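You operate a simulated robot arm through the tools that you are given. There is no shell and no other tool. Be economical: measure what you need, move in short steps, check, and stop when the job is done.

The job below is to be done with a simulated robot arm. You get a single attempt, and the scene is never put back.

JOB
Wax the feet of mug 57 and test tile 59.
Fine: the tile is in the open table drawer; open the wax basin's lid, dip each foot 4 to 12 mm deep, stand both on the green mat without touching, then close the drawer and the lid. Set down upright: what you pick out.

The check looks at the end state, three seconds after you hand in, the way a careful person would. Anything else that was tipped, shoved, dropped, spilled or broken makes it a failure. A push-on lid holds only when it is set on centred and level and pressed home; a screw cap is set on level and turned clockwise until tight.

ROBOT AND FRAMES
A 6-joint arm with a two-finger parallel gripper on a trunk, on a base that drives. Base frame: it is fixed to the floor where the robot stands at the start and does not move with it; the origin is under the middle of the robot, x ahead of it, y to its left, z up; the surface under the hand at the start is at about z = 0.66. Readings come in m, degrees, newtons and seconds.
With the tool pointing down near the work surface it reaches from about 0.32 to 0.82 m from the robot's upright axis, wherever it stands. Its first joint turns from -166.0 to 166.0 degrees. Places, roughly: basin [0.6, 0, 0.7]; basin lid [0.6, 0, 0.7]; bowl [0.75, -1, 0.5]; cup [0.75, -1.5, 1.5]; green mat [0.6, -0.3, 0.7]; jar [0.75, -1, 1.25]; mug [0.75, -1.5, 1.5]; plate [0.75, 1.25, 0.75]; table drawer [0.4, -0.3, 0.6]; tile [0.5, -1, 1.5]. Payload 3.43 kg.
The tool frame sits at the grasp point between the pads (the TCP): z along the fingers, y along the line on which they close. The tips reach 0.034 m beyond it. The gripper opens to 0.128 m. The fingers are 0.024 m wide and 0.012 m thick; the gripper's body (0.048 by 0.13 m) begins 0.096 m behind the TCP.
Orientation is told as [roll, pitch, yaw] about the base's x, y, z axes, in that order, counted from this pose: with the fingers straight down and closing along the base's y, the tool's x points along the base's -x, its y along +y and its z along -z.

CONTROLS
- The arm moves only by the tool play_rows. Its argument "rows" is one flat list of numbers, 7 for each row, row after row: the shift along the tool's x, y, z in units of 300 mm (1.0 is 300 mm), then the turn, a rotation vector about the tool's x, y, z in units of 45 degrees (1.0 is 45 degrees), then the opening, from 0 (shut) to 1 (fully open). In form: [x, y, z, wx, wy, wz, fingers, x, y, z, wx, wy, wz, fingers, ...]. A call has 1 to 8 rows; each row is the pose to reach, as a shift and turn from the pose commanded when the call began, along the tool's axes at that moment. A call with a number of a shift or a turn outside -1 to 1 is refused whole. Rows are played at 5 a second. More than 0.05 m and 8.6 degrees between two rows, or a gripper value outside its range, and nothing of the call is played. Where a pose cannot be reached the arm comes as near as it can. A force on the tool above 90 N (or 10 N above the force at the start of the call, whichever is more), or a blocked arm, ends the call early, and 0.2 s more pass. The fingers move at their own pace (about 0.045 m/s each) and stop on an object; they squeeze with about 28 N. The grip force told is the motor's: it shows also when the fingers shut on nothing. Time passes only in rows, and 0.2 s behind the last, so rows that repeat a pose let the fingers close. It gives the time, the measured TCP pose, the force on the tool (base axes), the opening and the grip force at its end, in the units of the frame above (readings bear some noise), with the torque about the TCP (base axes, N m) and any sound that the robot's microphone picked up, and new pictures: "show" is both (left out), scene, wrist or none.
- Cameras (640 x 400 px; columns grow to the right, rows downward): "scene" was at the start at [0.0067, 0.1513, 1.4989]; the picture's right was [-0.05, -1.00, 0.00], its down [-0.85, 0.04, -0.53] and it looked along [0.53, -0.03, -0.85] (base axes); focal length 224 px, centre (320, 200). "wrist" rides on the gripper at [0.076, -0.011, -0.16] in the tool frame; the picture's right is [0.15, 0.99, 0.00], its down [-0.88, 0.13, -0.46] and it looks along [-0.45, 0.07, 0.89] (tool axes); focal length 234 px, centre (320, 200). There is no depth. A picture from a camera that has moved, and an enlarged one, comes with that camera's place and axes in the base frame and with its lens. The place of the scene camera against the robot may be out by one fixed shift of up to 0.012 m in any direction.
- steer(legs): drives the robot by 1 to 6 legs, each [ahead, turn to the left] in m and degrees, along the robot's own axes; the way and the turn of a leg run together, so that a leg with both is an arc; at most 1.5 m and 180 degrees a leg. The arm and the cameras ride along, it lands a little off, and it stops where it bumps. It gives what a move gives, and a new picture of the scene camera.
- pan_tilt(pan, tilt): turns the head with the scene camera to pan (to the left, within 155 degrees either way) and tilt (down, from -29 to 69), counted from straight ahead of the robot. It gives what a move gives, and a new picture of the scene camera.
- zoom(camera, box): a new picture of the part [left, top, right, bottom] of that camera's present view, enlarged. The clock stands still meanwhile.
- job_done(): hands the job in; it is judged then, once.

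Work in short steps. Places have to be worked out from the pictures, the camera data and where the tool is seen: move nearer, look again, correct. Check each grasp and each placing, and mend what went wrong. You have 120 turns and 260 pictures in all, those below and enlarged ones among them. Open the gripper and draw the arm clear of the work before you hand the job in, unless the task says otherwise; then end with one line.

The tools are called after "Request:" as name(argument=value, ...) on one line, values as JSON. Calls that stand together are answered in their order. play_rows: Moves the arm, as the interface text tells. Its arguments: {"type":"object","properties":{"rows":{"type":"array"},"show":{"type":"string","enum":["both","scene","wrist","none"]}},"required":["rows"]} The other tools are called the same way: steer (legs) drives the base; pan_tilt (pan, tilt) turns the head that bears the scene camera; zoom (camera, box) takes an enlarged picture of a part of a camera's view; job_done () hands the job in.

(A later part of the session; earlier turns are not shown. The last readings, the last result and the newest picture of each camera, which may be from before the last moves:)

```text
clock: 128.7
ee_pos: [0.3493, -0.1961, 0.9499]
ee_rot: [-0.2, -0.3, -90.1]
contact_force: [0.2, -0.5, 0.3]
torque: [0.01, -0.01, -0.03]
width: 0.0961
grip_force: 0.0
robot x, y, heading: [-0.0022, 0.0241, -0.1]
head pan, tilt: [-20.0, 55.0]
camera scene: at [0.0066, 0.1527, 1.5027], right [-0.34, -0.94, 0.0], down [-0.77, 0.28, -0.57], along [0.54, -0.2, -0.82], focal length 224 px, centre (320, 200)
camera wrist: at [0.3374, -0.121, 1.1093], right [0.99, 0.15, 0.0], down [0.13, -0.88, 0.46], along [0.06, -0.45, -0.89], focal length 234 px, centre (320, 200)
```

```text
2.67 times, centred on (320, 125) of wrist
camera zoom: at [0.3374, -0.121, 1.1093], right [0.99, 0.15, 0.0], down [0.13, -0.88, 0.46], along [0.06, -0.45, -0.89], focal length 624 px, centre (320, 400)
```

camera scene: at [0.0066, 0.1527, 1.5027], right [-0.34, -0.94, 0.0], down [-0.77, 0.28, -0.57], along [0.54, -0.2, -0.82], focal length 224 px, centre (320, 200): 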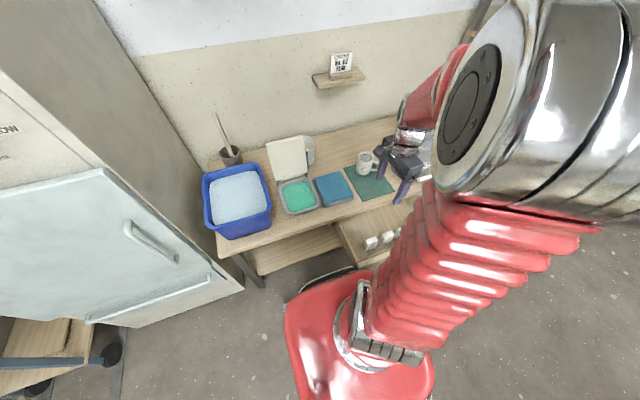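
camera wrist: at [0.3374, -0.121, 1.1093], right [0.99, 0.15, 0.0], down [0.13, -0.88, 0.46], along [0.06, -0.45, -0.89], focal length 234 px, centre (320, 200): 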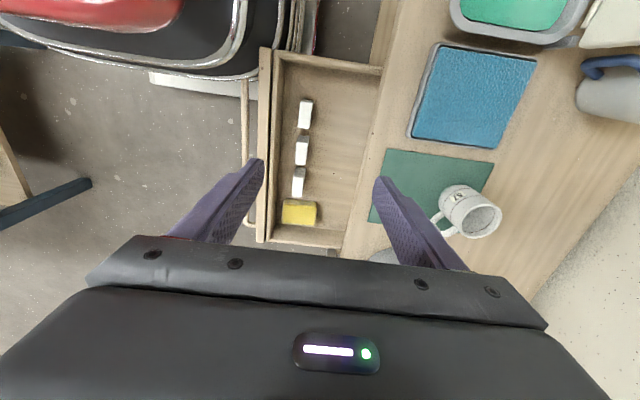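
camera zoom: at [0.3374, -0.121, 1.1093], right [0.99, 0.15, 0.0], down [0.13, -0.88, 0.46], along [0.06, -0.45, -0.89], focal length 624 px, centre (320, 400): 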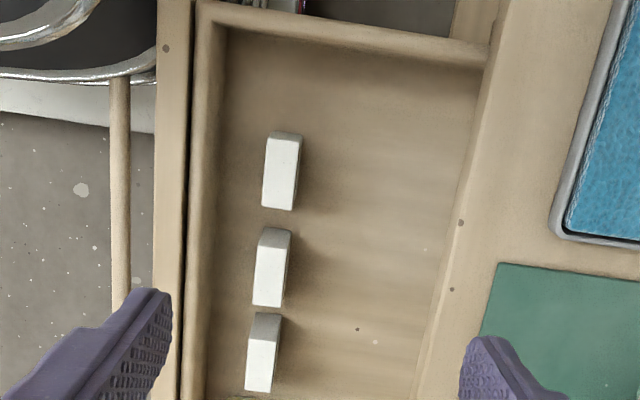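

Tile 59 top is near (0.314, −0.19, 0.605), ≈0.05 × 0.022 m, long side along y. I go down above it to z 0.70 with the fingers at 0.05 and look.

Request:
play_rows(rows=[0.007, -0.04, 0.13, 0, 0, 0, 0.45, 0.014, -0.08, 0.27, 0, 0, 0, 0.45, 0.02, -0.118, 0.41, 0, 0, 0, 0.45, 0.02, -0.118, 0.55, 0, 0, 0, 0.45, 0.02, -0.118, 0.68, 0, 0, 0, 0.45, 0.02, -0.118, 0.8, 0, 0, 0, 0.45, 0.02, -0.118, 0.8, 0, 0, 0, 0.45], show="wrist")

Request:
zoom(camera="wrist", box=[220, 50, 420, 175])

```text
clock: 130.3
ee_pos: [0.3121, -0.192, 0.7091]
ee_rot: [-0.2, -0.2, -90.1]
contact_force: [-0.3, -0.1, -0.5]
torque: [-0.01, 0.0, 0.03]
width: 0.0578
grip_force: 0.1
robot x, y, heading: [0.0008, 0.023, 0.2]
head pan, tilt: [-20.0, 55.0]
camera wrist: at [0.3008, -0.1161, 0.8688], right [0.99, 0.15, 0.0], down [0.13, -0.88, 0.46], along [0.06, -0.45, -0.89], focal length 234 px, centre (320, 200)
```

wrist: 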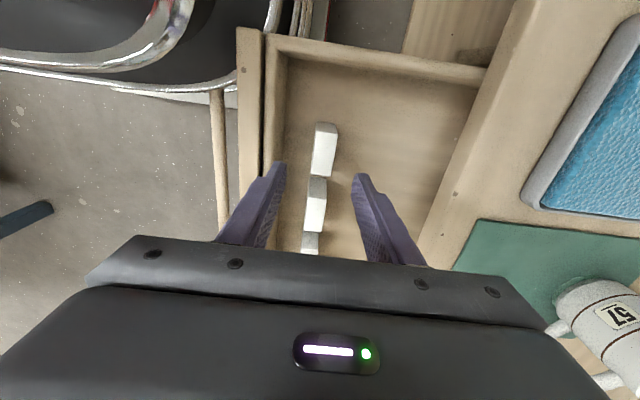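

```text
3.20 times, centred on (320, 112) of wrist
camera zoom: at [0.3008, -0.1161, 0.8688], right [0.99, 0.15, 0.0], down [0.13, -0.88, 0.46], along [0.06, -0.45, -0.89], focal length 749 px, centre (320, 480)
```

zoom: 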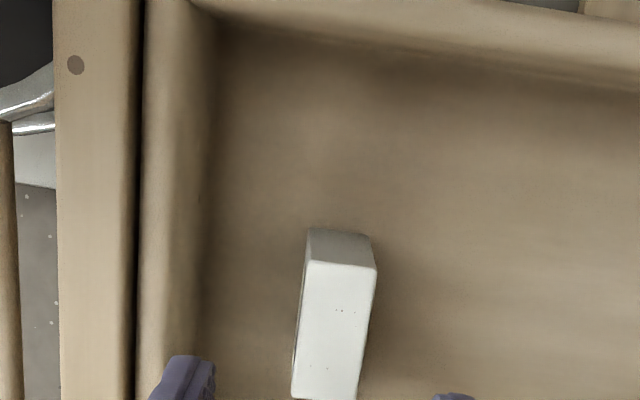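

Tile 59: top at (0.315, −0.189, 0.609), height ≈0.064. I lower to TCP z 0.618 and close on its thin sides.

Request:
play_rows(rows=[0.01, 0.01, 0.12, 0, 0, 0, 0.45, 0.01, 0.01, 0.24, 0, 0, 0, 0.45, 0.01, 0.01, 0.303, 0, 0, 0, 0.45, 0.01, 0.01, 0.303, 0, 0, 0, 0.2, 0.01, 0.01, 0.303, 0, 0, 0, 0, 0.01, 0.01, 0.303, 0, 0, 0, 0, 0.01, 0.01, 0.303, 0, 0, 0, 0], show="wrist")

```text
clock: 131.9
ee_pos: [0.3156, -0.1888, 0.6191]
ee_rot: [-0.3, -0.2, -90.1]
contact_force: [-0.1, 0.9, 0.6]
torque: [0.0, 0.0, 0.04]
width: 0.0238
grip_force: 27.9
robot x, y, heading: [0.0019, 0.0215, -0.2]
head pan, tilt: [-20.0, 55.0]
camera wrist: at [0.3035, -0.1133, 0.7775], right [0.99, 0.15, 0.0], down [0.13, -0.88, 0.46], along [0.06, -0.45, -0.89], focal length 234 px, centre (320, 200)
```

wrist: 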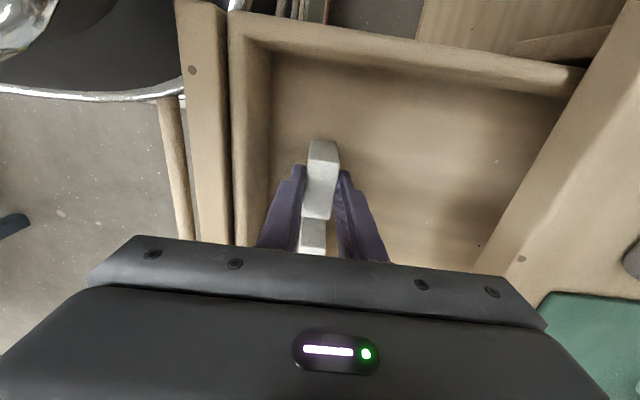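

Gripped at 0.024 m. I lift the tile straight up 0.24 m.

Request:
play_rows(rows=[0, 0, -0.06, 0, 0, 0, 0, 0, 0, -0.18, 0, 0, 0, 0, 0, 0, -0.33, 0, 0, 0, 0, 0, 0, -0.48, 0, 0, 0, 0, 0, 0, -0.64, 0, 0, 0, 0, 0, 0, -0.8, 0, 0, 0, 0, 0, 0, -0.8, 0, 0, 0, 0], show="both")

Request:
zoom(camera="wrist", box=[240, 100, 400, 200])

```text
clock: 133.5
ee_pos: [0.3168, -0.1863, 0.8583]
ee_rot: [-0.2, -0.3, -90.0]
contact_force: [-0.4, -0.5, -1.4]
torque: [0.01, 0.02, 0.04]
width: 0.0241
grip_force: 27.9
robot x, y, heading: [0.0037, 0.0212, -0.0]
head pan, tilt: [-20.0, 55.0]
camera scene: at [0.0065, 0.1526, 1.5027], right [-0.34, -0.94, 0.0], down [-0.77, 0.28, -0.57], along [0.54, -0.2, -0.82], focal length 224 px, centre (320, 200)
camera wrist: at [0.3061, -0.1116, 1.0182], right [0.99, 0.15, 0.0], down [0.13, -0.88, 0.46], along [0.06, -0.45, -0.89], focal length 234 px, centre (320, 200)
```

scene: 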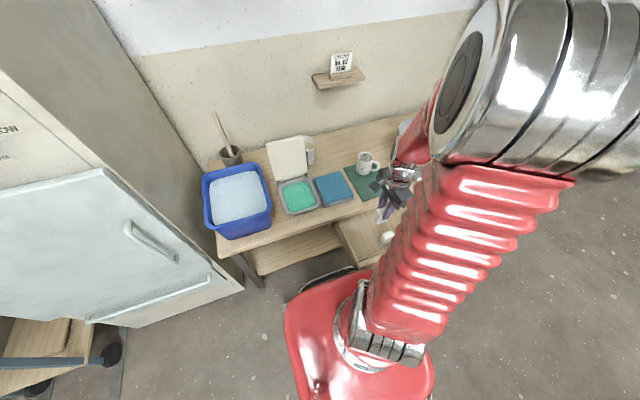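
wrist: 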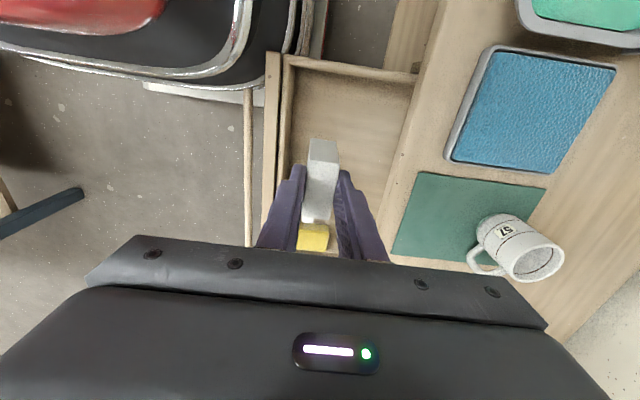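

```text
4.00 times, centred on (320, 150) of wrist
camera zoom: at [0.3061, -0.1116, 1.0182], right [0.99, 0.15, 0.0], down [0.13, -0.88, 0.46], along [0.06, -0.45, -0.89], focal length 937 px, centre (320, 400)
```

zoom: 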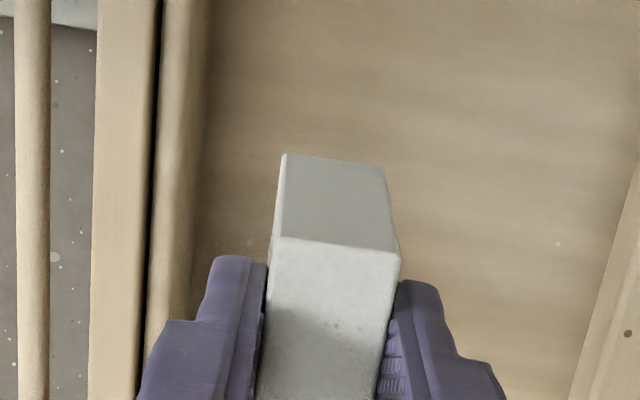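

Tile held square; foot ≈ TCP − 0.07. I carry it over the wax at (0.588, 0.05).

Request:
play_rows(rows=[0.098, 0.113, 0, 0, 0, 0, 0, 0.196, 0.226, 0, 0, 0, 0, 0, 0.294, 0.339, 0, 0, 0, 0, 0, 0.392, 0.452, 0, 0, 0, 0, 0, 0.49, 0.565, 0, 0, 0, 0, 0, 0.588, 0.678, 0, 0, 0, 0, 0, 0.686, 0.79, 0, 0, 0, 0, 0, 0.784, 0.904, 0, 0, 0, 0, 0], show="wrist")

Request:
play_rows(rows=[0, 0, 0.1, 0, 0, 0, 0, 0, 0, 0.2, 0, 0, 0, 0, 0, 0, 0.26, 0, 0, 0, 0, 0, 0, 0.26, 0, 0, 0, 0], show="none")

Request:
zoom(camera="scene", box=[280, 175, 320, 203])

```text
clock: 135.3
ee_pos: [0.586, 0.0485, 0.8544]
ee_rot: [-0.1, -0.2, -90.2]
contact_force: [0.6, 0.4, -1.2]
torque: [-0.02, 0.02, 0.0]
width: 0.0239
grip_force: 28.5
robot x, y, heading: [0.0008, 0.0252, 0.3]
head pan, tilt: [-20.0, 55.0]
camera wrist: at [0.5758, 0.1245, 1.014], right [0.99, 0.15, 0.0], down [0.13, -0.88, 0.46], along [0.06, -0.45, -0.89], focal length 234 px, centre (320, 200)
```

wrist: 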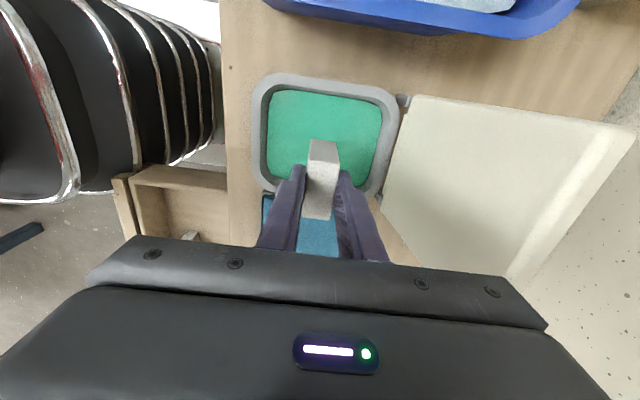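

```text
clock: 136.3
ee_pos: [0.5873, 0.0462, 0.7784]
ee_rot: [-0.2, -0.2, -90.2]
contact_force: [-0.6, 0.8, -2.2]
torque: [0.01, 0.0, -0.01]
width: 0.0238
grip_force: 27.8
robot x, y, heading: [0.0015, 0.0249, 0.3]
head pan, tilt: [-20.0, 55.0]
```

```text
14.29 times, centred on (300, 189) of scene
camera zoom: at [0.0068, 0.1527, 1.5027], right [-0.34, -0.94, 0.0], down [-0.77, 0.28, -0.57], along [0.54, -0.2, -0.82], focal length 3193 px, centre (606, 357)
```

zoom: 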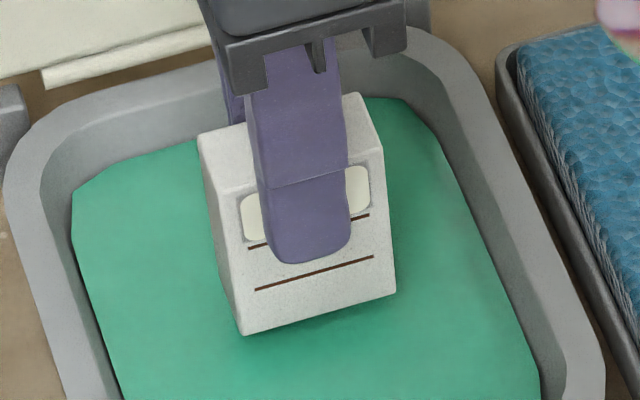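

Tile is above the wax; a line sits ~20 mm above the foot, a good gauge. I lower 12 mm.

Request:
play_rows(rows=[0, 0, 0.02, 0, 0, 0, 0, 0, 0, 0.04, 0, 0, 0, 0, 0, 0, 0.04, 0, 0, 0, 0], show="none")

Request:
zoom(camera="scene", box=[280, 175, 320, 203])

```text
clock: 137.1
ee_pos: [0.5869, 0.046, 0.7662]
ee_rot: [-0.2, -0.2, -90.0]
contact_force: [0.2, 1.1, -2.1]
torque: [-0.01, -0.03, 0.02]
width: 0.0239
grip_force: 27.7
robot x, y, heading: [0.0046, 0.0243, 0.0]
head pan, tilt: [-20.0, 55.0]
```

```text
14.29 times, centred on (300, 189) of scene
camera zoom: at [0.0068, 0.1527, 1.5027], right [-0.34, -0.94, 0.0], down [-0.77, 0.28, -0.57], along [0.54, -0.2, -0.82], focal length 3193 px, centre (606, 357)
```

zoom: 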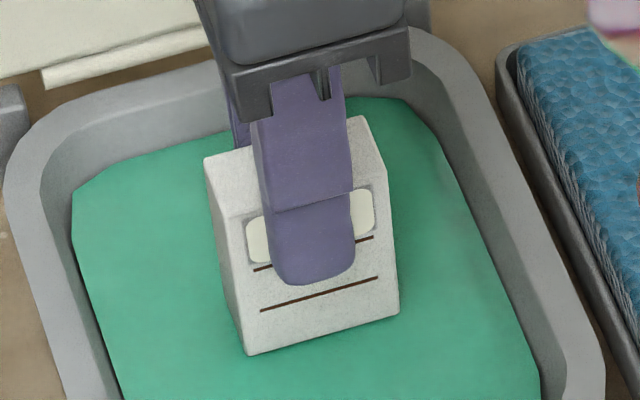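

Not yet immersed (line to corner unchanged). I lower 8 mm.

Request:
play_rows(rows=[0, 0, 0.013, 0, 0, 0, 0, 0, 0, 0.027, 0, 0, 0, 0, 0, 0, 0.027, 0, 0, 0, 0], show="none")

Request:
zoom(camera="scene", box=[280, 175, 320, 203])

```text
clock: 137.9
ee_pos: [0.5877, 0.0458, 0.7583]
ee_rot: [-0.2, -0.2, -90.1]
contact_force: [0.3, 0.1, -1.6]
torque: [0.0, 0.03, -0.03]
width: 0.0242
grip_force: 28.0
robot x, y, heading: [0.0006, 0.0224, 0.2]
head pan, tilt: [-20.0, 55.0]
```

```text
14.29 times, centred on (300, 189) of scene
camera zoom: at [0.0068, 0.1527, 1.5027], right [-0.34, -0.94, 0.0], down [-0.77, 0.28, -0.57], along [0.54, -0.2, -0.82], focal length 3193 px, centre (606, 357)
```

zoom: 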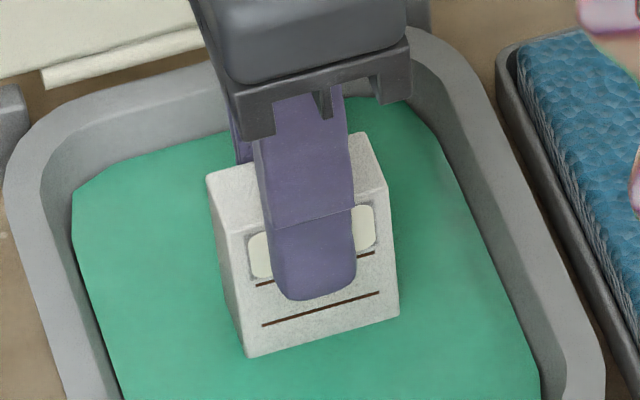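

The line-to-waterline dropped by 12 px ≈ 6.7 mm: depth is right. I lift 70 mm and inspect.

Request:
play_rows(rows=[0, 0, 0, 0, 0, 0, 0, 0, 0, -0.06, 0, 0, 0, 0, 0, 0, -0.16, 0, 0, 0, 0, 0, 0, -0.25, 0, 0, 0, 0, 0, 0, -0.25, 0, 0, 0, 0], show="none")

Request:
zoom(camera="scene", box=[285, 165, 317, 187])

```text
clock: 139.1
ee_pos: [0.587, 0.047, 0.8332]
ee_rot: [-0.3, -0.2, -90.2]
contact_force: [0.0, -0.7, -1.5]
torque: [-0.02, -0.01, 0.01]
width: 0.0241
grip_force: 27.9
robot x, y, heading: [0.0009, 0.0211, 0.0]
head pan, tilt: [-20.0, 55.0]
```

```text
16.00 times, centred on (301, 176) of scene
camera zoom: at [0.0068, 0.1527, 1.5027], right [-0.34, -0.94, 0.0], down [-0.77, 0.28, -0.57], along [0.54, -0.2, -0.82], focal length 3576 px, centre (624, 584)
```

zoom: 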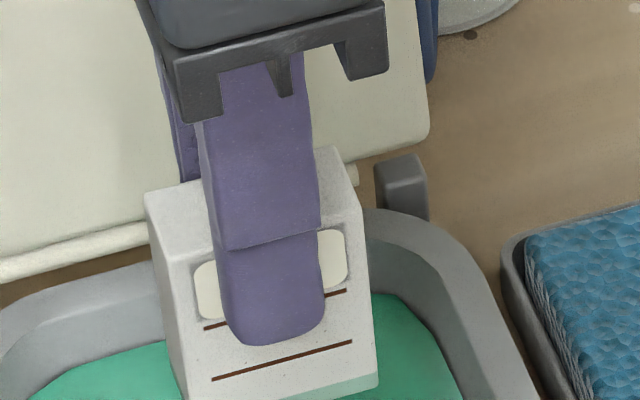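

A green band shows; I shift the crop down to measure it.

Request:
zoom(camera="scene", box=[287, 174, 319, 196])

```text
16.00 times, centred on (303, 185) of scene
camera zoom: at [0.0068, 0.1527, 1.5027], right [-0.34, -0.94, 0.0], down [-0.77, 0.28, -0.57], along [0.54, -0.2, -0.82], focal length 3576 px, centre (592, 440)
```

zoom: 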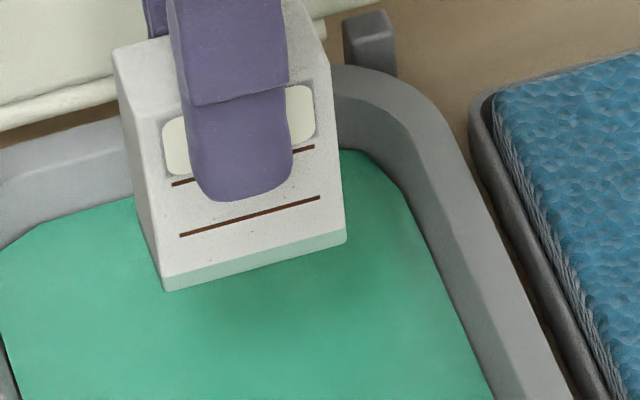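

Band ≈6.5 mm. I carry the tile to the mat's front part, aiming at (0.53, −0.30).

Request:
play_rows(rows=[-0.1, 0, -0.05, 0, 0, 0, 0, -0.24, -0.02, -0.07, 0, 0, 0, 0, -0.39, -0.06, -0.07, 0, 0, 0, 0, -0.54, -0.1, -0.07, 0, 0, 0, 0, -0.69, -0.14, -0.07, 0, 0, 0, 0, -0.83, -0.18, -0.07, 0, 0, 0, 0, -0.97, -0.19, -0.07, 0, 0, 0, 0], show="none")

Request:
play_rows(rows=[-0.1, 0, 0, 0, 0, 0, 0, -0.18, 0, 0.05, 0, 0, 0, 0, -0.18, 0, 0.1, 0, 0, 0, 0, -0.18, 0, 0.1, 0, 0, 0, 0], show="both")

Request:
zoom(camera="scene", box=[320, 130, 440, 220])

```text
clock: 140.7
ee_pos: [0.5311, -0.2439, 0.8551]
ee_rot: [-0.2, -0.2, -90.0]
contact_force: [0.4, 0.3, -1.3]
torque: [0.0, 0.01, -0.01]
width: 0.0242
grip_force: 27.9
robot x, y, heading: [0.0014, 0.0238, 0.2]
head pan, tilt: [-20.0, 55.0]
```

```text
clock: 141.7
ee_pos: [0.5294, -0.2977, 0.8248]
ee_rot: [-0.2, -0.2, -90.1]
contact_force: [0.2, 0.6, -1.3]
torque: [-0.01, 0.0, -0.04]
width: 0.024
grip_force: 28.1
robot x, y, heading: [0.0015, 0.0227, 0.2]
head pan, tilt: [-20.0, 55.0]
camera scene: at [0.0067, 0.1526, 1.5027], right [-0.34, -0.94, 0.0], down [-0.77, 0.28, -0.57], along [0.54, -0.19, -0.82], focal length 224 px, centre (320, 200)
camera wrist: at [0.5184, -0.2228, 0.9853], right [0.99, 0.15, 0.0], down [0.13, -0.88, 0.46], along [0.06, -0.45, -0.89], focal length 234 px, centre (320, 200)
```

scene: 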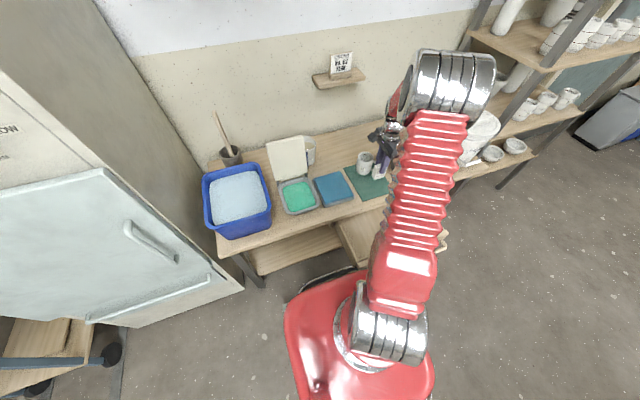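
wrist: 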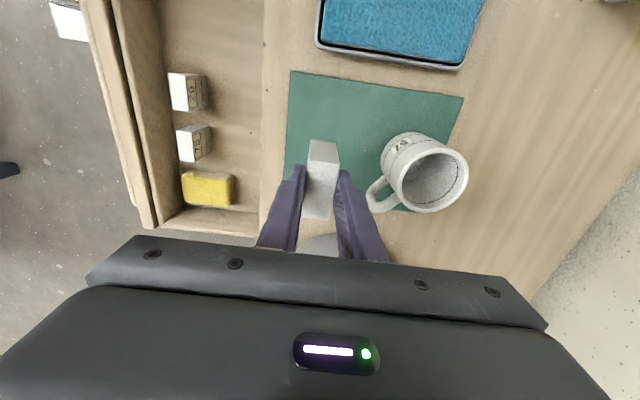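

```text
4.44 times, centred on (380, 175) of scene
camera zoom: at [0.0067, 0.1526, 1.5027], right [-0.34, -0.94, 0.0], down [-0.77, 0.28, -0.57], along [0.54, -0.19, -0.82], focal length 994 px, centre (53, 311)
```

zoom: 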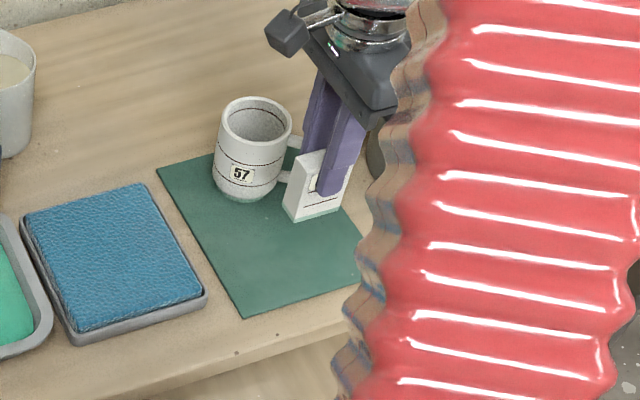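

Good spot, clear of the mug. I lower to just above expected contact (TCP ≈0.739).

Request:
play_rows(rows=[0, 0, 0.12, 0, 0, 0, 0, 0, 0, 0.22, 0, 0, 0, 0, 0, 0, 0.265, 0, 0, 0, 0, 0, 0, 0.276, 0, 0, 0, 0, 0, 0, 0.276, 0, 0, 0, 0], show="none")

Request:
play_rows(rows=[0, 0, 0.004, 0, 0, 0, 0, 0, 0, 0.007, 0, 0, 0, 0, 0, 0, 0.007, 0, 0, 0, 0], show="wrist")

```text
clock: 142.9
ee_pos: [0.5298, -0.2986, 0.7436]
ee_rot: [-0.1, -0.2, -90.0]
contact_force: [-0.1, 0.4, -1.5]
torque: [-0.02, -0.01, -0.01]
width: 0.024
grip_force: 28.0
robot x, y, heading: [-0.0005, 0.0224, 0.2]
head pan, tilt: [-20.0, 55.0]
```

```text
clock: 143.7
ee_pos: [0.529, -0.2997, 0.7404]
ee_rot: [-0.1, -0.2, -90.1]
contact_force: [-0.1, 0.2, -1.2]
torque: [-0.02, -0.03, -0.01]
width: 0.0241
grip_force: 27.8
robot x, y, heading: [-0.0005, 0.0213, -0.2]
head pan, tilt: [-20.0, 55.0]
camera wrist: at [0.5183, -0.2232, 0.9007], right [0.99, 0.15, 0.0], down [0.13, -0.88, 0.46], along [0.06, -0.45, -0.89], focal length 234 px, centre (320, 200)
```

wrist: 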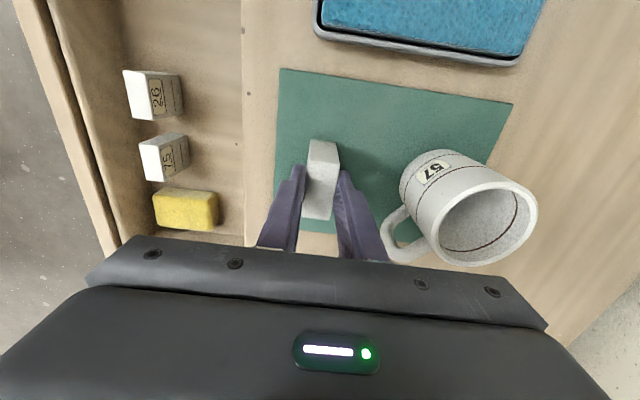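

Still free (−1.2 N). I step down 1 mm increments to touch.

Request:
play_rows(rows=[0, 0, 0.004, 0, 0, 0, 0, 0, 0, 0.007, 0, 0, 0, 0, 0, 0, 0.007, 0, 0, 0, 0], show="none")

```text
clock: 144.5
ee_pos: [0.5289, -0.2985, 0.7385]
ee_rot: [-0.2, -0.4, -90.1]
contact_force: [-5.2, 3.5, 17.9]
torque: [0.13, 0.18, 0.03]
width: 0.0242
grip_force: 27.9
robot x, y, heading: [-0.0007, 0.0256, 0.0]
head pan, tilt: [-20.0, 55.0]
```

Contact at z 0.7387 as predicted. I ease up 0.8 mm, open to 0.045 and rise.

Request:
play_rows(rows=[0, 0, -0.0025, 0, 0, 0, 0, 0, 0, -0.0025, 0, 0, 0, 0.3, 0, 0, -0.0025, 0, 0, 0, 0.35, 0, 0, -0.0025, 0, 0, 0, 0.35, 0, 0, -0.08, 0, 0, 0, 0.35, 0, 0, -0.2, 0, 0, 0, 0.35, 0, 0, -0.35, 0, 0, 0, 0.35, 0, 0, -0.5, 0, 0, 0, 0.35], show="both")

Request:
zoom(camera="scene", box=[320, 130, 440, 220])

```text
clock: 146.3
ee_pos: [0.5269, -0.2972, 0.8894]
ee_rot: [-0.2, -0.2, -90.1]
contact_force: [-0.4, 1.2, -0.9]
torque: [-0.02, -0.03, 0.0]
width: 0.0448
grip_force: 0.0
robot x, y, heading: [-0.0003, 0.02, 0.1]
head pan, tilt: [-20.0, 55.0]
camera scene: at [0.0068, 0.1527, 1.5027], right [-0.34, -0.94, 0.0], down [-0.77, 0.28, -0.57], along [0.54, -0.2, -0.82], focal length 224 px, centre (320, 200)
camera wrist: at [0.5159, -0.2217, 1.0495], right [0.99, 0.15, 0.0], down [0.13, -0.88, 0.46], along [0.06, -0.45, -0.89], focal length 234 px, centre (320, 200)
```

scene: 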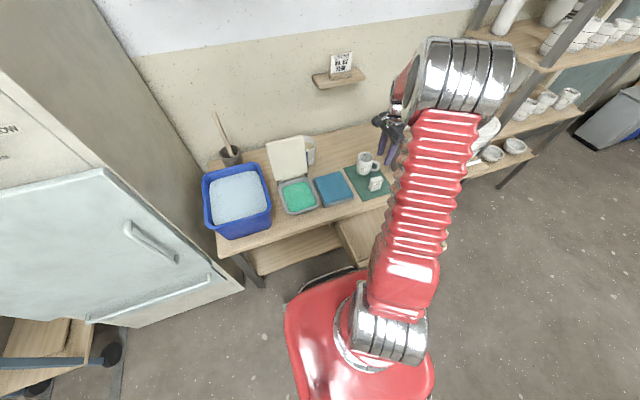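
wrist: 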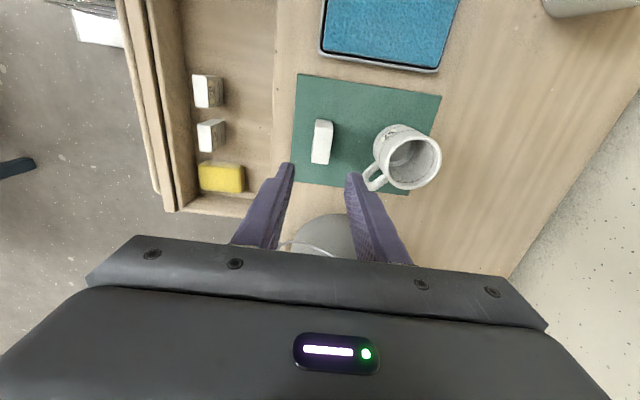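

```text
4.44 times, centred on (380, 175) of scene
camera zoom: at [0.0068, 0.1527, 1.5027], right [-0.34, -0.94, 0.0], down [-0.77, 0.28, -0.57], along [0.54, -0.2, -0.82], focal length 994 px, centre (53, 311)
```

zoom: 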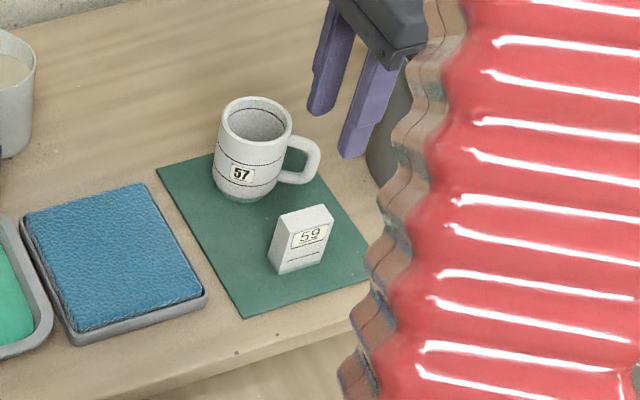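

Mug 57 and tile 59 stand upright on the mat, apart. Now I retrace to the open lid's bar to close it with a held arc.

Request:
play_rows(rows=[0, 0, -0.15, 0, 0, 0, 0.35, 0, 0, -0.3, 0, 0, 0, 0.3, 0.1, 0.05, -0.4, 0, 0, 0, 0.25, 0.24, 0.09, -0.4, 0, 0, 0, 0.2, 0.38, 0.13, -0.4, 0, 0, 0, 0.2, 0.52, 0.17, -0.4, 0, 0, 0, 0.2, 0.66, 0.21, -0.4, 0, 0, 0, 0.2, 0.8, 0.25, -0.4, 0, 0, 0, 0.2], show="none")

Request:
play_rows(rows=[0.1, 0.1, 0, 0, 0, 0, 0.2, 0.2, 0.21, 0, 0, 0, 0, 0.2, 0.28, 0.32, 0, 0, 0, 0, 0.2, 0.34, 0.43, 0, 0, 0, 0, 0.2, 0.347, 0.545, 0.05, 0, 0, 0, 0.2, 0.347, 0.545, 0.15, 0, 0, 0, 0.2], show="both")

Request:
zoom(camera="wrist", box=[220, 50, 420, 200])

```text
clock: 148.1
ee_pos: [0.606, -0.059, 1.01]
ee_rot: [-0.3, -0.2, -90.1]
contact_force: [-0.4, 0.2, 0.6]
torque: [0.01, -0.02, -0.01]
width: 0.0253
grip_force: 0.1
robot x, y, heading: [0.0018, 0.0254, -0.0]
head pan, tilt: [-20.0, 55.0]
```

```text
clock: 149.5
ee_pos: [0.7693, 0.046, 0.9612]
ee_rot: [-0.2, -0.2, -90.1]
contact_force: [-0.5, -0.3, 0.5]
torque: [0.02, -0.01, -0.01]
width: 0.0256
grip_force: 0.1
robot x, y, heading: [0.0009, 0.0228, -0.1]
head pan, tilt: [-20.0, 55.0]
camera scene: at [0.0069, 0.1527, 1.5027], right [-0.34, -0.94, 0.0], down [-0.77, 0.28, -0.57], along [0.54, -0.2, -0.82], focal length 224 px, centre (320, 200)
camera wrist: at [0.7587, 0.1219, 1.1214], right [0.99, 0.14, 0.0], down [0.13, -0.88, 0.46], along [0.06, -0.45, -0.89], focal length 234 px, centre (320, 200)
```

scene: 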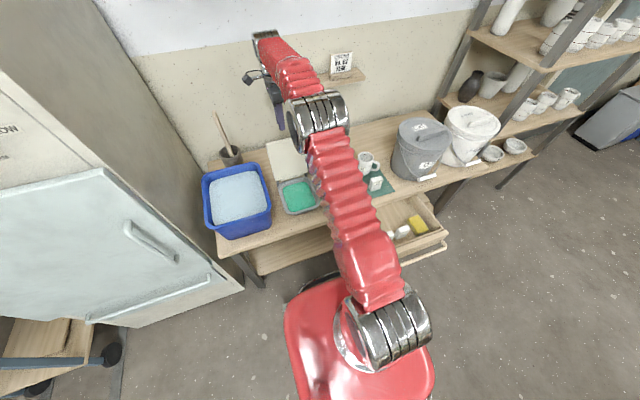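
wrist: 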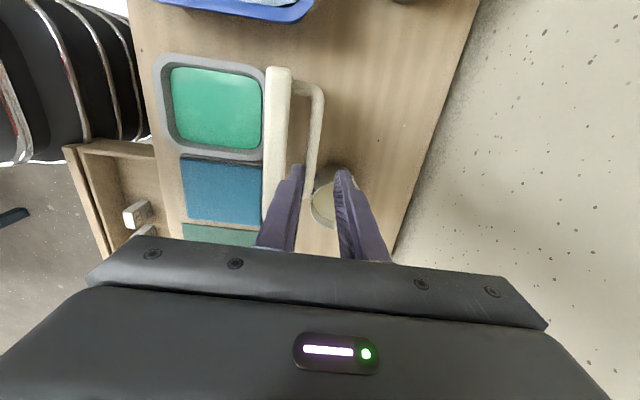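

```text
2.67 times, centred on (320, 125) of wrist
camera zoom: at [0.7587, 0.1219, 1.1214], right [0.99, 0.14, 0.0], down [0.13, -0.88, 0.46], along [0.06, -0.45, -0.89], focal length 624 px, centre (320, 400)
```

zoom: 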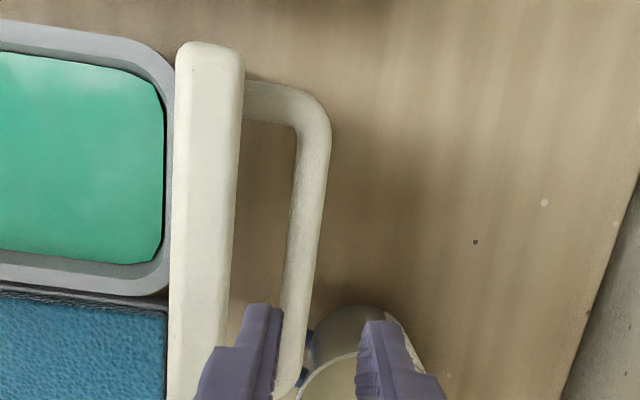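

The bar is at x≈0.759. I retrace the exit path: slightly −x, then down to z 0.845 around the bar.

Request:
play_rows(rows=[0, -0.019, 0.08, 0, 0, 0, 0.2, 0, -0.021, 0.15, 0, 0, 0, 0.2, 0, -0.024, 0.22, 0, 0, 0, 0.2, 0, -0.027, 0.3, 0, 0, 0, 0.2, 0, -0.028, 0.375, 0, 0, 0, 0.2, 0, -0.028, 0.375, 0, 0, 0, 0.2], show="wrist")

```text
clock: 150.6
ee_pos: [0.7668, 0.0444, 0.8898]
ee_rot: [1.5, -0.2, -90.1]
contact_force: [-6.8, 1.4, 16.7]
torque: [0.03, 0.66, 0.03]
width: 0.029
grip_force: 2.9
robot x, y, heading: [-0.0008, 0.0235, 0.1]
head pan, tilt: [-20.0, 55.0]
stopped in row 5: the force on the tool passed its limit at 114 N (the readings are from after the stop); the commanded pose is now the measured one
camera wrist: at [0.7514, 0.1202, 1.0484], right [0.99, 0.14, 0.02], down [0.12, -0.88, 0.46], along [0.09, -0.45, -0.89], focal length 234 px, centre (320, 200)
```

wrist: 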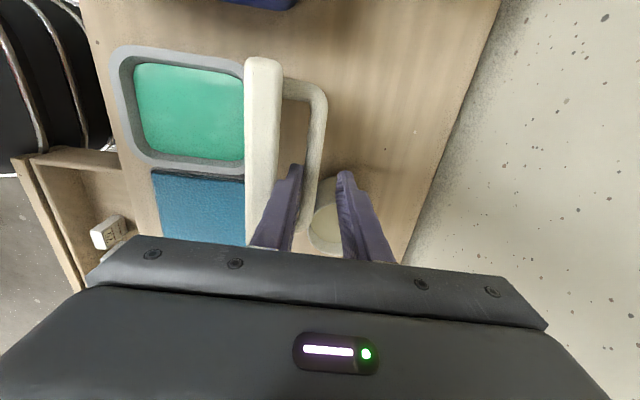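

The near finger touched the bar's top edge. I back up, shift 6 mm toward the lid, and retry gently.

Request:
play_rows(rows=[0, 0, -0.05, 0, 0, 0, 0.2, 0, -0.012, -0.07, -0.03, 0, 0, 0.2, 0, -0.024, -0.07, -0.035, 0, 0, 0.2, 0, -0.024, -0.07, -0.035, 0, 0, 0.2], show="wrist")

Request:
zoom(camera="wrist", box=[240, 60, 400, 200])

```text
clock: 151.6
ee_pos: [0.7592, 0.0461, 0.9082]
ee_rot: [3.0, -0.2, -90.1]
contact_force: [0.7, 0.8, 0.8]
torque: [0.01, 0.04, 0.03]
width: 0.0252
grip_force: 0.0
robot x, y, heading: [-0.003, 0.0271, 0.3]
head pan, tilt: [-20.0, 55.0]
camera wrist: at [0.739, 0.1207, 1.0669], right [0.99, 0.15, 0.05], down [0.11, -0.88, 0.46], along [0.11, -0.45, -0.88], focal length 234 px, centre (320, 200)
```

wrist: 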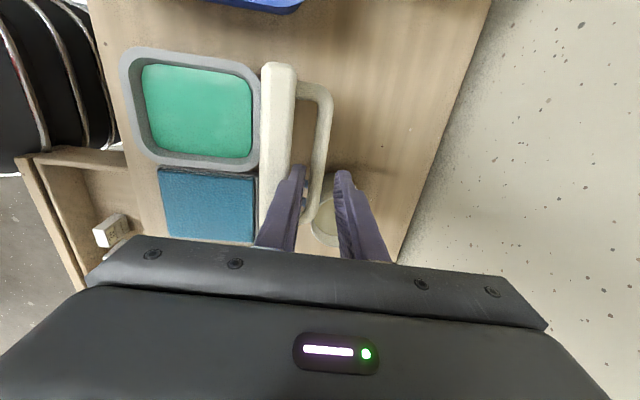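

```text
2.86 times, centred on (320, 130) of wrist
camera zoom: at [0.739, 0.1207, 1.0669], right [0.99, 0.15, 0.05], down [0.11, -0.88, 0.46], along [0.11, -0.45, -0.88], focal length 669 px, centre (320, 400)
```

zoom: 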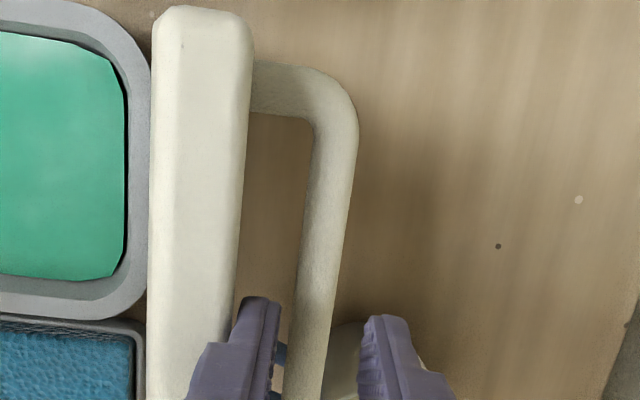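

Now the near finger sits between lid and bar. I tilt the tool ~7° to match the lid's lean (pivoting at the tips), then slide down along it.

Request:
play_rows(rows=[0, 0.01, 0, 0.11, 0, 0, 0.2, 0, 0.02, 0, 0.22, 0, 0, 0.2, 0, 0.02, 0, 0.22, 0, 0, 0.2], show="wrist")

Request:
zoom(camera="wrist", box=[240, 60, 400, 200])

```text
clock: 152.4
ee_pos: [0.7654, 0.0452, 0.9078]
ee_rot: [-7.1, -0.1, -90.1]
contact_force: [0.5, -0.6, -0.5]
torque: [0.0, 0.01, 0.0]
width: 0.0258
grip_force: 0.1
robot x, y, heading: [0.0015, 0.0228, 0.1]
head pan, tilt: [-20.0, 55.0]
camera wrist: at [0.7731, 0.1207, 1.0679], right [0.98, 0.14, -0.12], down [0.18, -0.88, 0.44], along [-0.04, -0.45, -0.89], focal length 234 px, centre (320, 200)
```

wrist: 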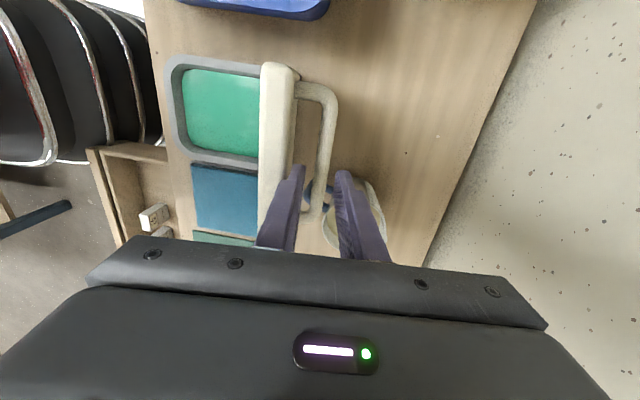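

```text
2.86 times, centred on (320, 130) of wrist
camera zoom: at [0.7731, 0.1207, 1.0679], right [0.98, 0.14, -0.12], down [0.18, -0.88, 0.44], along [-0.04, -0.45, -0.89], focal length 669 px, centre (320, 400)
```

zoom: 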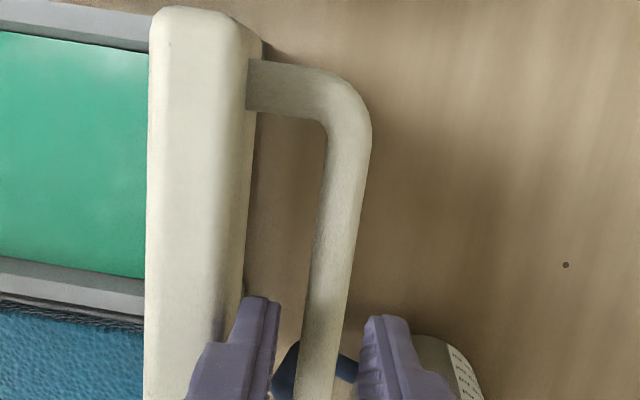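

The bar now lies neatly between the fingers. I slide down 50 mm along the fingers.

Request:
play_rows(rows=[0, 0, 0.05, 0, 0, 0, 0.2, 0, 0, 0.09, 0, 0, 0, 0.2, 0, 0, 0.13, 0, 0, 0, 0.2, 0, 0, 0.167, 0, 0, 0, 0.2, 0, 0, 0.167, 0, 0, 0, 0.2], show="wrist")

```text
clock: 153.2
ee_pos: [0.7664, 0.0442, 0.8826]
ee_rot: [-5.5, -0.1, -90.1]
contact_force: [-0.4, -0.4, 0.8]
torque: [0.0, 0.02, -0.02]
width: 0.0257
grip_force: 0.0
robot x, y, heading: [-0.0007, 0.0242, 0.1]
head pan, tilt: [-20.0, 55.0]
stopped in row 4: the force on the tool passed its limit at 104 N (the readings are from after the stop); the commanded pose is now the measured one
camera wrist: at [0.7703, 0.1206, 1.043], right [0.98, 0.14, -0.1], down [0.17, -0.88, 0.44], along [-0.02, -0.45, -0.89], focal length 234 px, centre (320, 200)
```

wrist: 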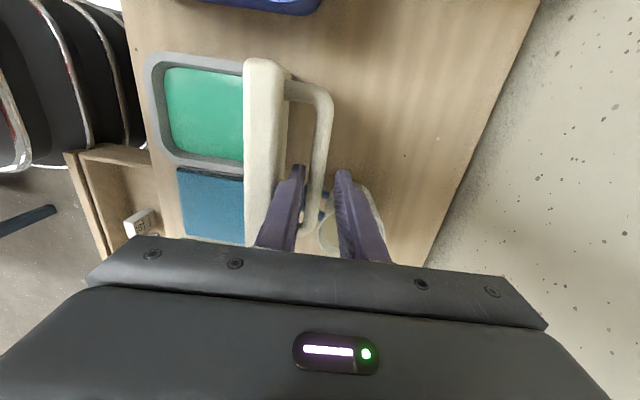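

Blocked again at 0.883: the stepped finger meets the lid's edge since the lid leans ~15°. I back out, tilt the tool to 15° and narrow the opening.

Request:
play_rows(rows=[0, 0, -0.07, 0, 0, 0, 0.18, 0, 0, -0.13, 0, 0, 0, 0.16, 0, 0.01, -0.13, 0.11, 0, 0, 0.15, 0, 0.02, -0.13, 0.21, 0, 0, 0.15, 0, 0.02, -0.13, 0.21, 0, 0, 0.15], show="both")

Request:
zoom(camera="wrist", box=[240, 60, 400, 200])

Request:
zoom(camera="scene", box=[250, 110, 330, 200])

```text
clock: 154.4
ee_pos: [0.7466, 0.0432, 0.9164]
ee_rot: [-15.0, -0.1, -90.2]
contact_force: [0.1, -0.3, 0.5]
torque: [0.01, 0.01, -0.02]
width: 0.0193
grip_force: 0.0
out of reach, approached as far as the arm can: row 3, 4, 5
robot x, y, heading: [0.0021, 0.0236, 0.3]
head pan, tilt: [-20.0, 55.0]
camera scene: at [0.007, 0.1527, 1.5027], right [-0.34, -0.94, 0.0], down [-0.77, 0.28, -0.57], along [0.54, -0.2, -0.82], focal length 224 px, centre (320, 200)
camera wrist: at [0.778, 0.1188, 1.0736], right [0.96, 0.14, -0.26], down [0.24, -0.88, 0.41], along [-0.17, -0.45, -0.88], focal length 234 px, centre (320, 200)
```

scene: 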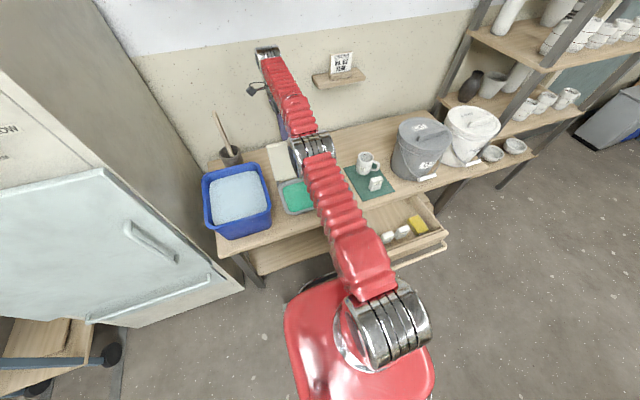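
wrist: 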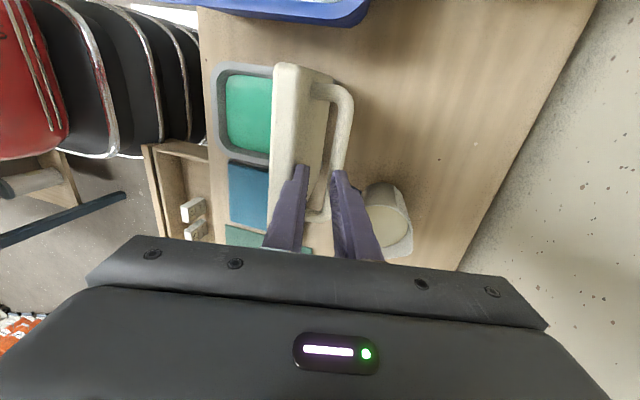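

```text
2.86 times, centred on (320, 130) of wrist
camera zoom: at [0.778, 0.1188, 1.0736], right [0.96, 0.14, -0.26], down [0.24, -0.88, 0.41], along [-0.17, -0.45, -0.88], focal length 669 px, centre (320, 400)
```

zoom: 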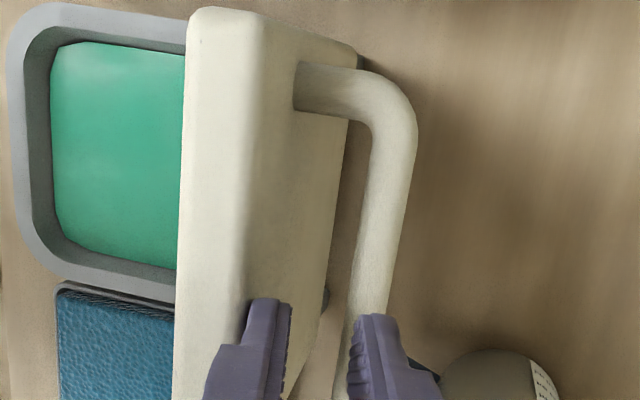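

```text
4.44 times, centred on (290, 155) of scene
camera zoom: at [0.007, 0.1527, 1.5027], right [-0.34, -0.94, 0.0], down [-0.77, 0.28, -0.57], along [0.54, -0.2, -0.82], focal length 994 px, centre (453, 400)
```

zoom: 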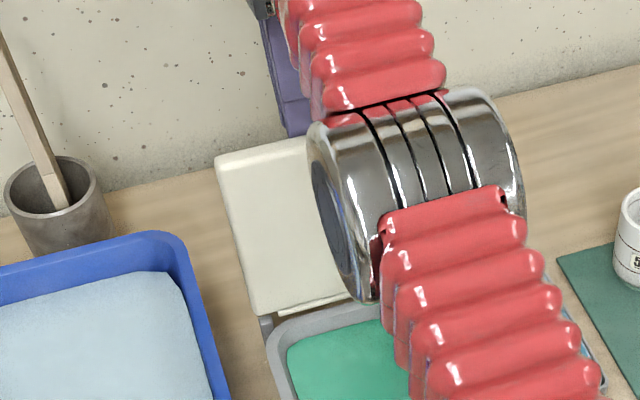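

The arm is at its reach limit there, so I lift clear and drive the base 6 cm nearer (the low base still fits under the drawer).

Request:
play_rows(rows=[0, 0, -0.1, 0, 0, 0, 0.15, 0, 0, -0.22, 0, 0, 0, 0.15, 0, 0, -0.35, 0, 0, 0, 0.15], show="none")

Request:
steer(legs=[[0.06, 0]])

```text
clock: 155.2
ee_pos: [0.7358, 0.0428, 0.9727]
ee_rot: [-15.0, -0.1, -90.1]
contact_force: [-1.0, 0.2, -0.3]
torque: [-0.02, -0.01, -0.01]
width: 0.019
grip_force: 0.1
out of reach, approached as far as the arm can: row 1, 2, 3
robot x, y, heading: [0.0009, 0.0235, -0.1]
head pan, tilt: [-20.0, 55.0]
```

```text
clock: 156.3
ee_pos: [0.7968, 0.0431, 0.974]
ee_rot: [-15.0, -0.1, -90.1]
contact_force: [0.3, 0.1, -0.4]
torque: [0.02, 0.0, 0.0]
width: 0.0189
grip_force: 0.1
robot x, y, heading: [0.0558, 0.024, 0.1]
head pan, tilt: [-20.0, 55.0]
camera scene: at [0.0669, 0.1528, 1.5027], right [-0.34, -0.94, 0.0], down [-0.77, 0.28, -0.57], along [0.54, -0.19, -0.82], focal length 224 px, centre (320, 200)
```

scene: 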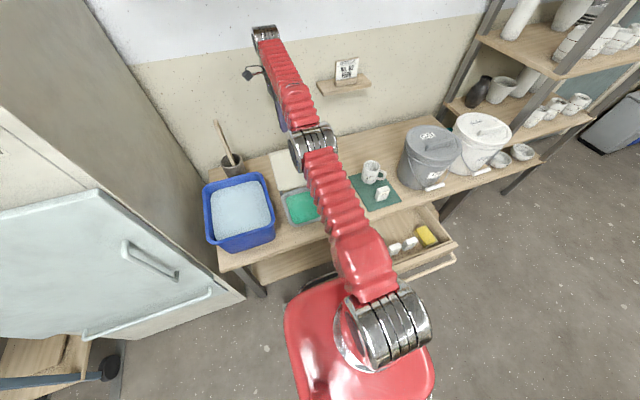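

Drive worked. I line up 0.1 m above the bar along a 15° axis and check.

Request:
play_rows(rows=[0.01, -0.015, 0.05, 0, 0, 0, 0.17, 0.01, -0.015, 0.097, 0, 0, 0, 0.17, 0.01, -0.015, 0.097, 0, 0, 0, 0.17], show="wrist")

Request:
zoom(camera="wrist", box=[240, 60, 400, 200])

```text
clock: 157.1
ee_pos: [0.7847, 0.047, 0.9471]
ee_rot: [-15.0, -0.1, -90.1]
contact_force: [0.5, 0.4, -0.1]
torque: [0.0, -0.02, 0.01]
width: 0.0218
grip_force: 0.0
robot x, y, heading: [0.0629, 0.0213, -0.1]
head pan, tilt: [-20.0, 55.0]
camera wrist: at [0.8138, 0.1222, 1.1038], right [0.96, 0.14, -0.26], down [0.24, -0.88, 0.41], along [-0.17, -0.45, -0.88], focal length 234 px, centre (320, 200)
```

wrist: 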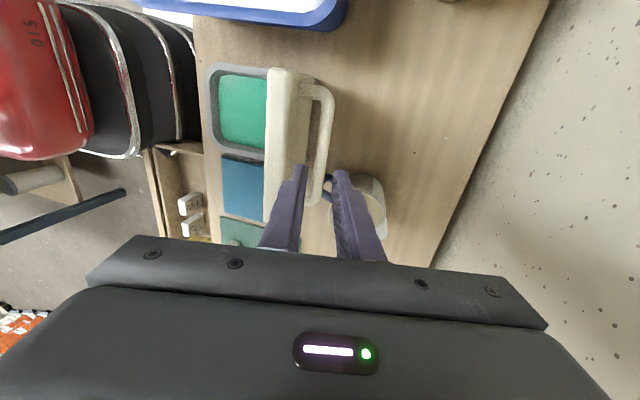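

```text
2.86 times, centred on (320, 130) of wrist
camera zoom: at [0.8138, 0.1222, 1.1038], right [0.96, 0.14, -0.26], down [0.24, -0.88, 0.41], along [-0.17, -0.45, -0.88], focal length 669 px, centre (320, 400)
```

zoom: 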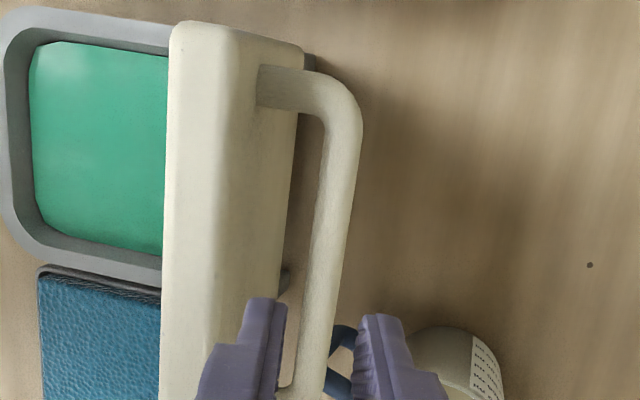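

Lid lean matches 15°. The bar is ~5 mm right of centre; I shift and descend 65 mm along the tool axis.

Request:
play_rows(rows=[0, 0.015, 0, 0, 0, 0, 0.18, 0, 0.016, 0.06, 0, 0, 0, 0.18, 0, 0.016, 0.12, 0, 0, 0, 0.18, 0, 0.016, 0.17, 0, 0, 0, 0.18, 0, 0.016, 0.215, 0, 0, 0, 0.18, 0, 0.016, 0.215, 0, 0, 0, 0.18], show="wrist")

Request:
zoom(camera="wrist", box=[240, 60, 400, 200])

```text
clock: 158.5
ee_pos: [0.7711, 0.047, 0.8834]
ee_rot: [-15.0, -0.1, -90.1]
contact_force: [0.6, -0.5, 0.0]
torque: [-0.01, -0.02, 0.0]
width: 0.023
grip_force: 0.1
robot x, y, heading: [0.0602, 0.0223, 0.2]
head pan, tilt: [-20.0, 55.0]
camera wrist: at [0.8015, 0.1218, 1.0411], right [0.96, 0.14, -0.26], down [0.24, -0.88, 0.41], along [-0.17, -0.45, -0.88], focal length 234 px, centre (320, 200)
```

wrist: 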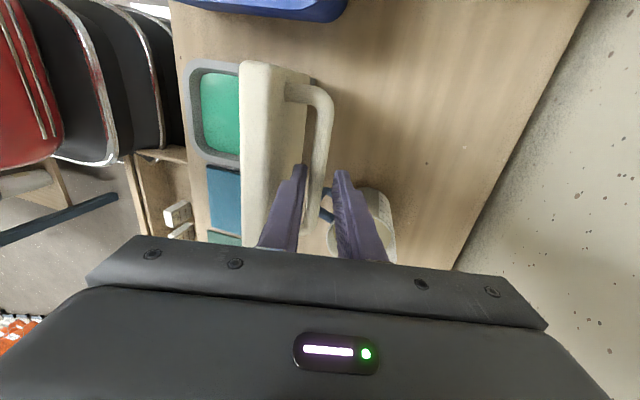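

```text
2.86 times, centred on (320, 130) of wrist
camera zoom: at [0.8015, 0.1218, 1.0411], right [0.96, 0.14, -0.26], down [0.24, -0.88, 0.41], along [-0.17, -0.45, -0.88], focal length 669 px, centre (320, 400)
```

zoom: 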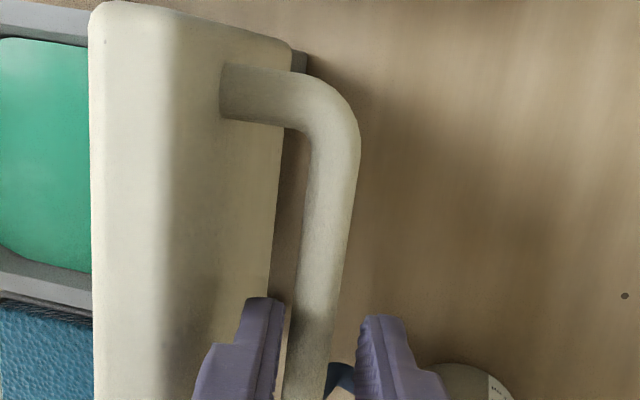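

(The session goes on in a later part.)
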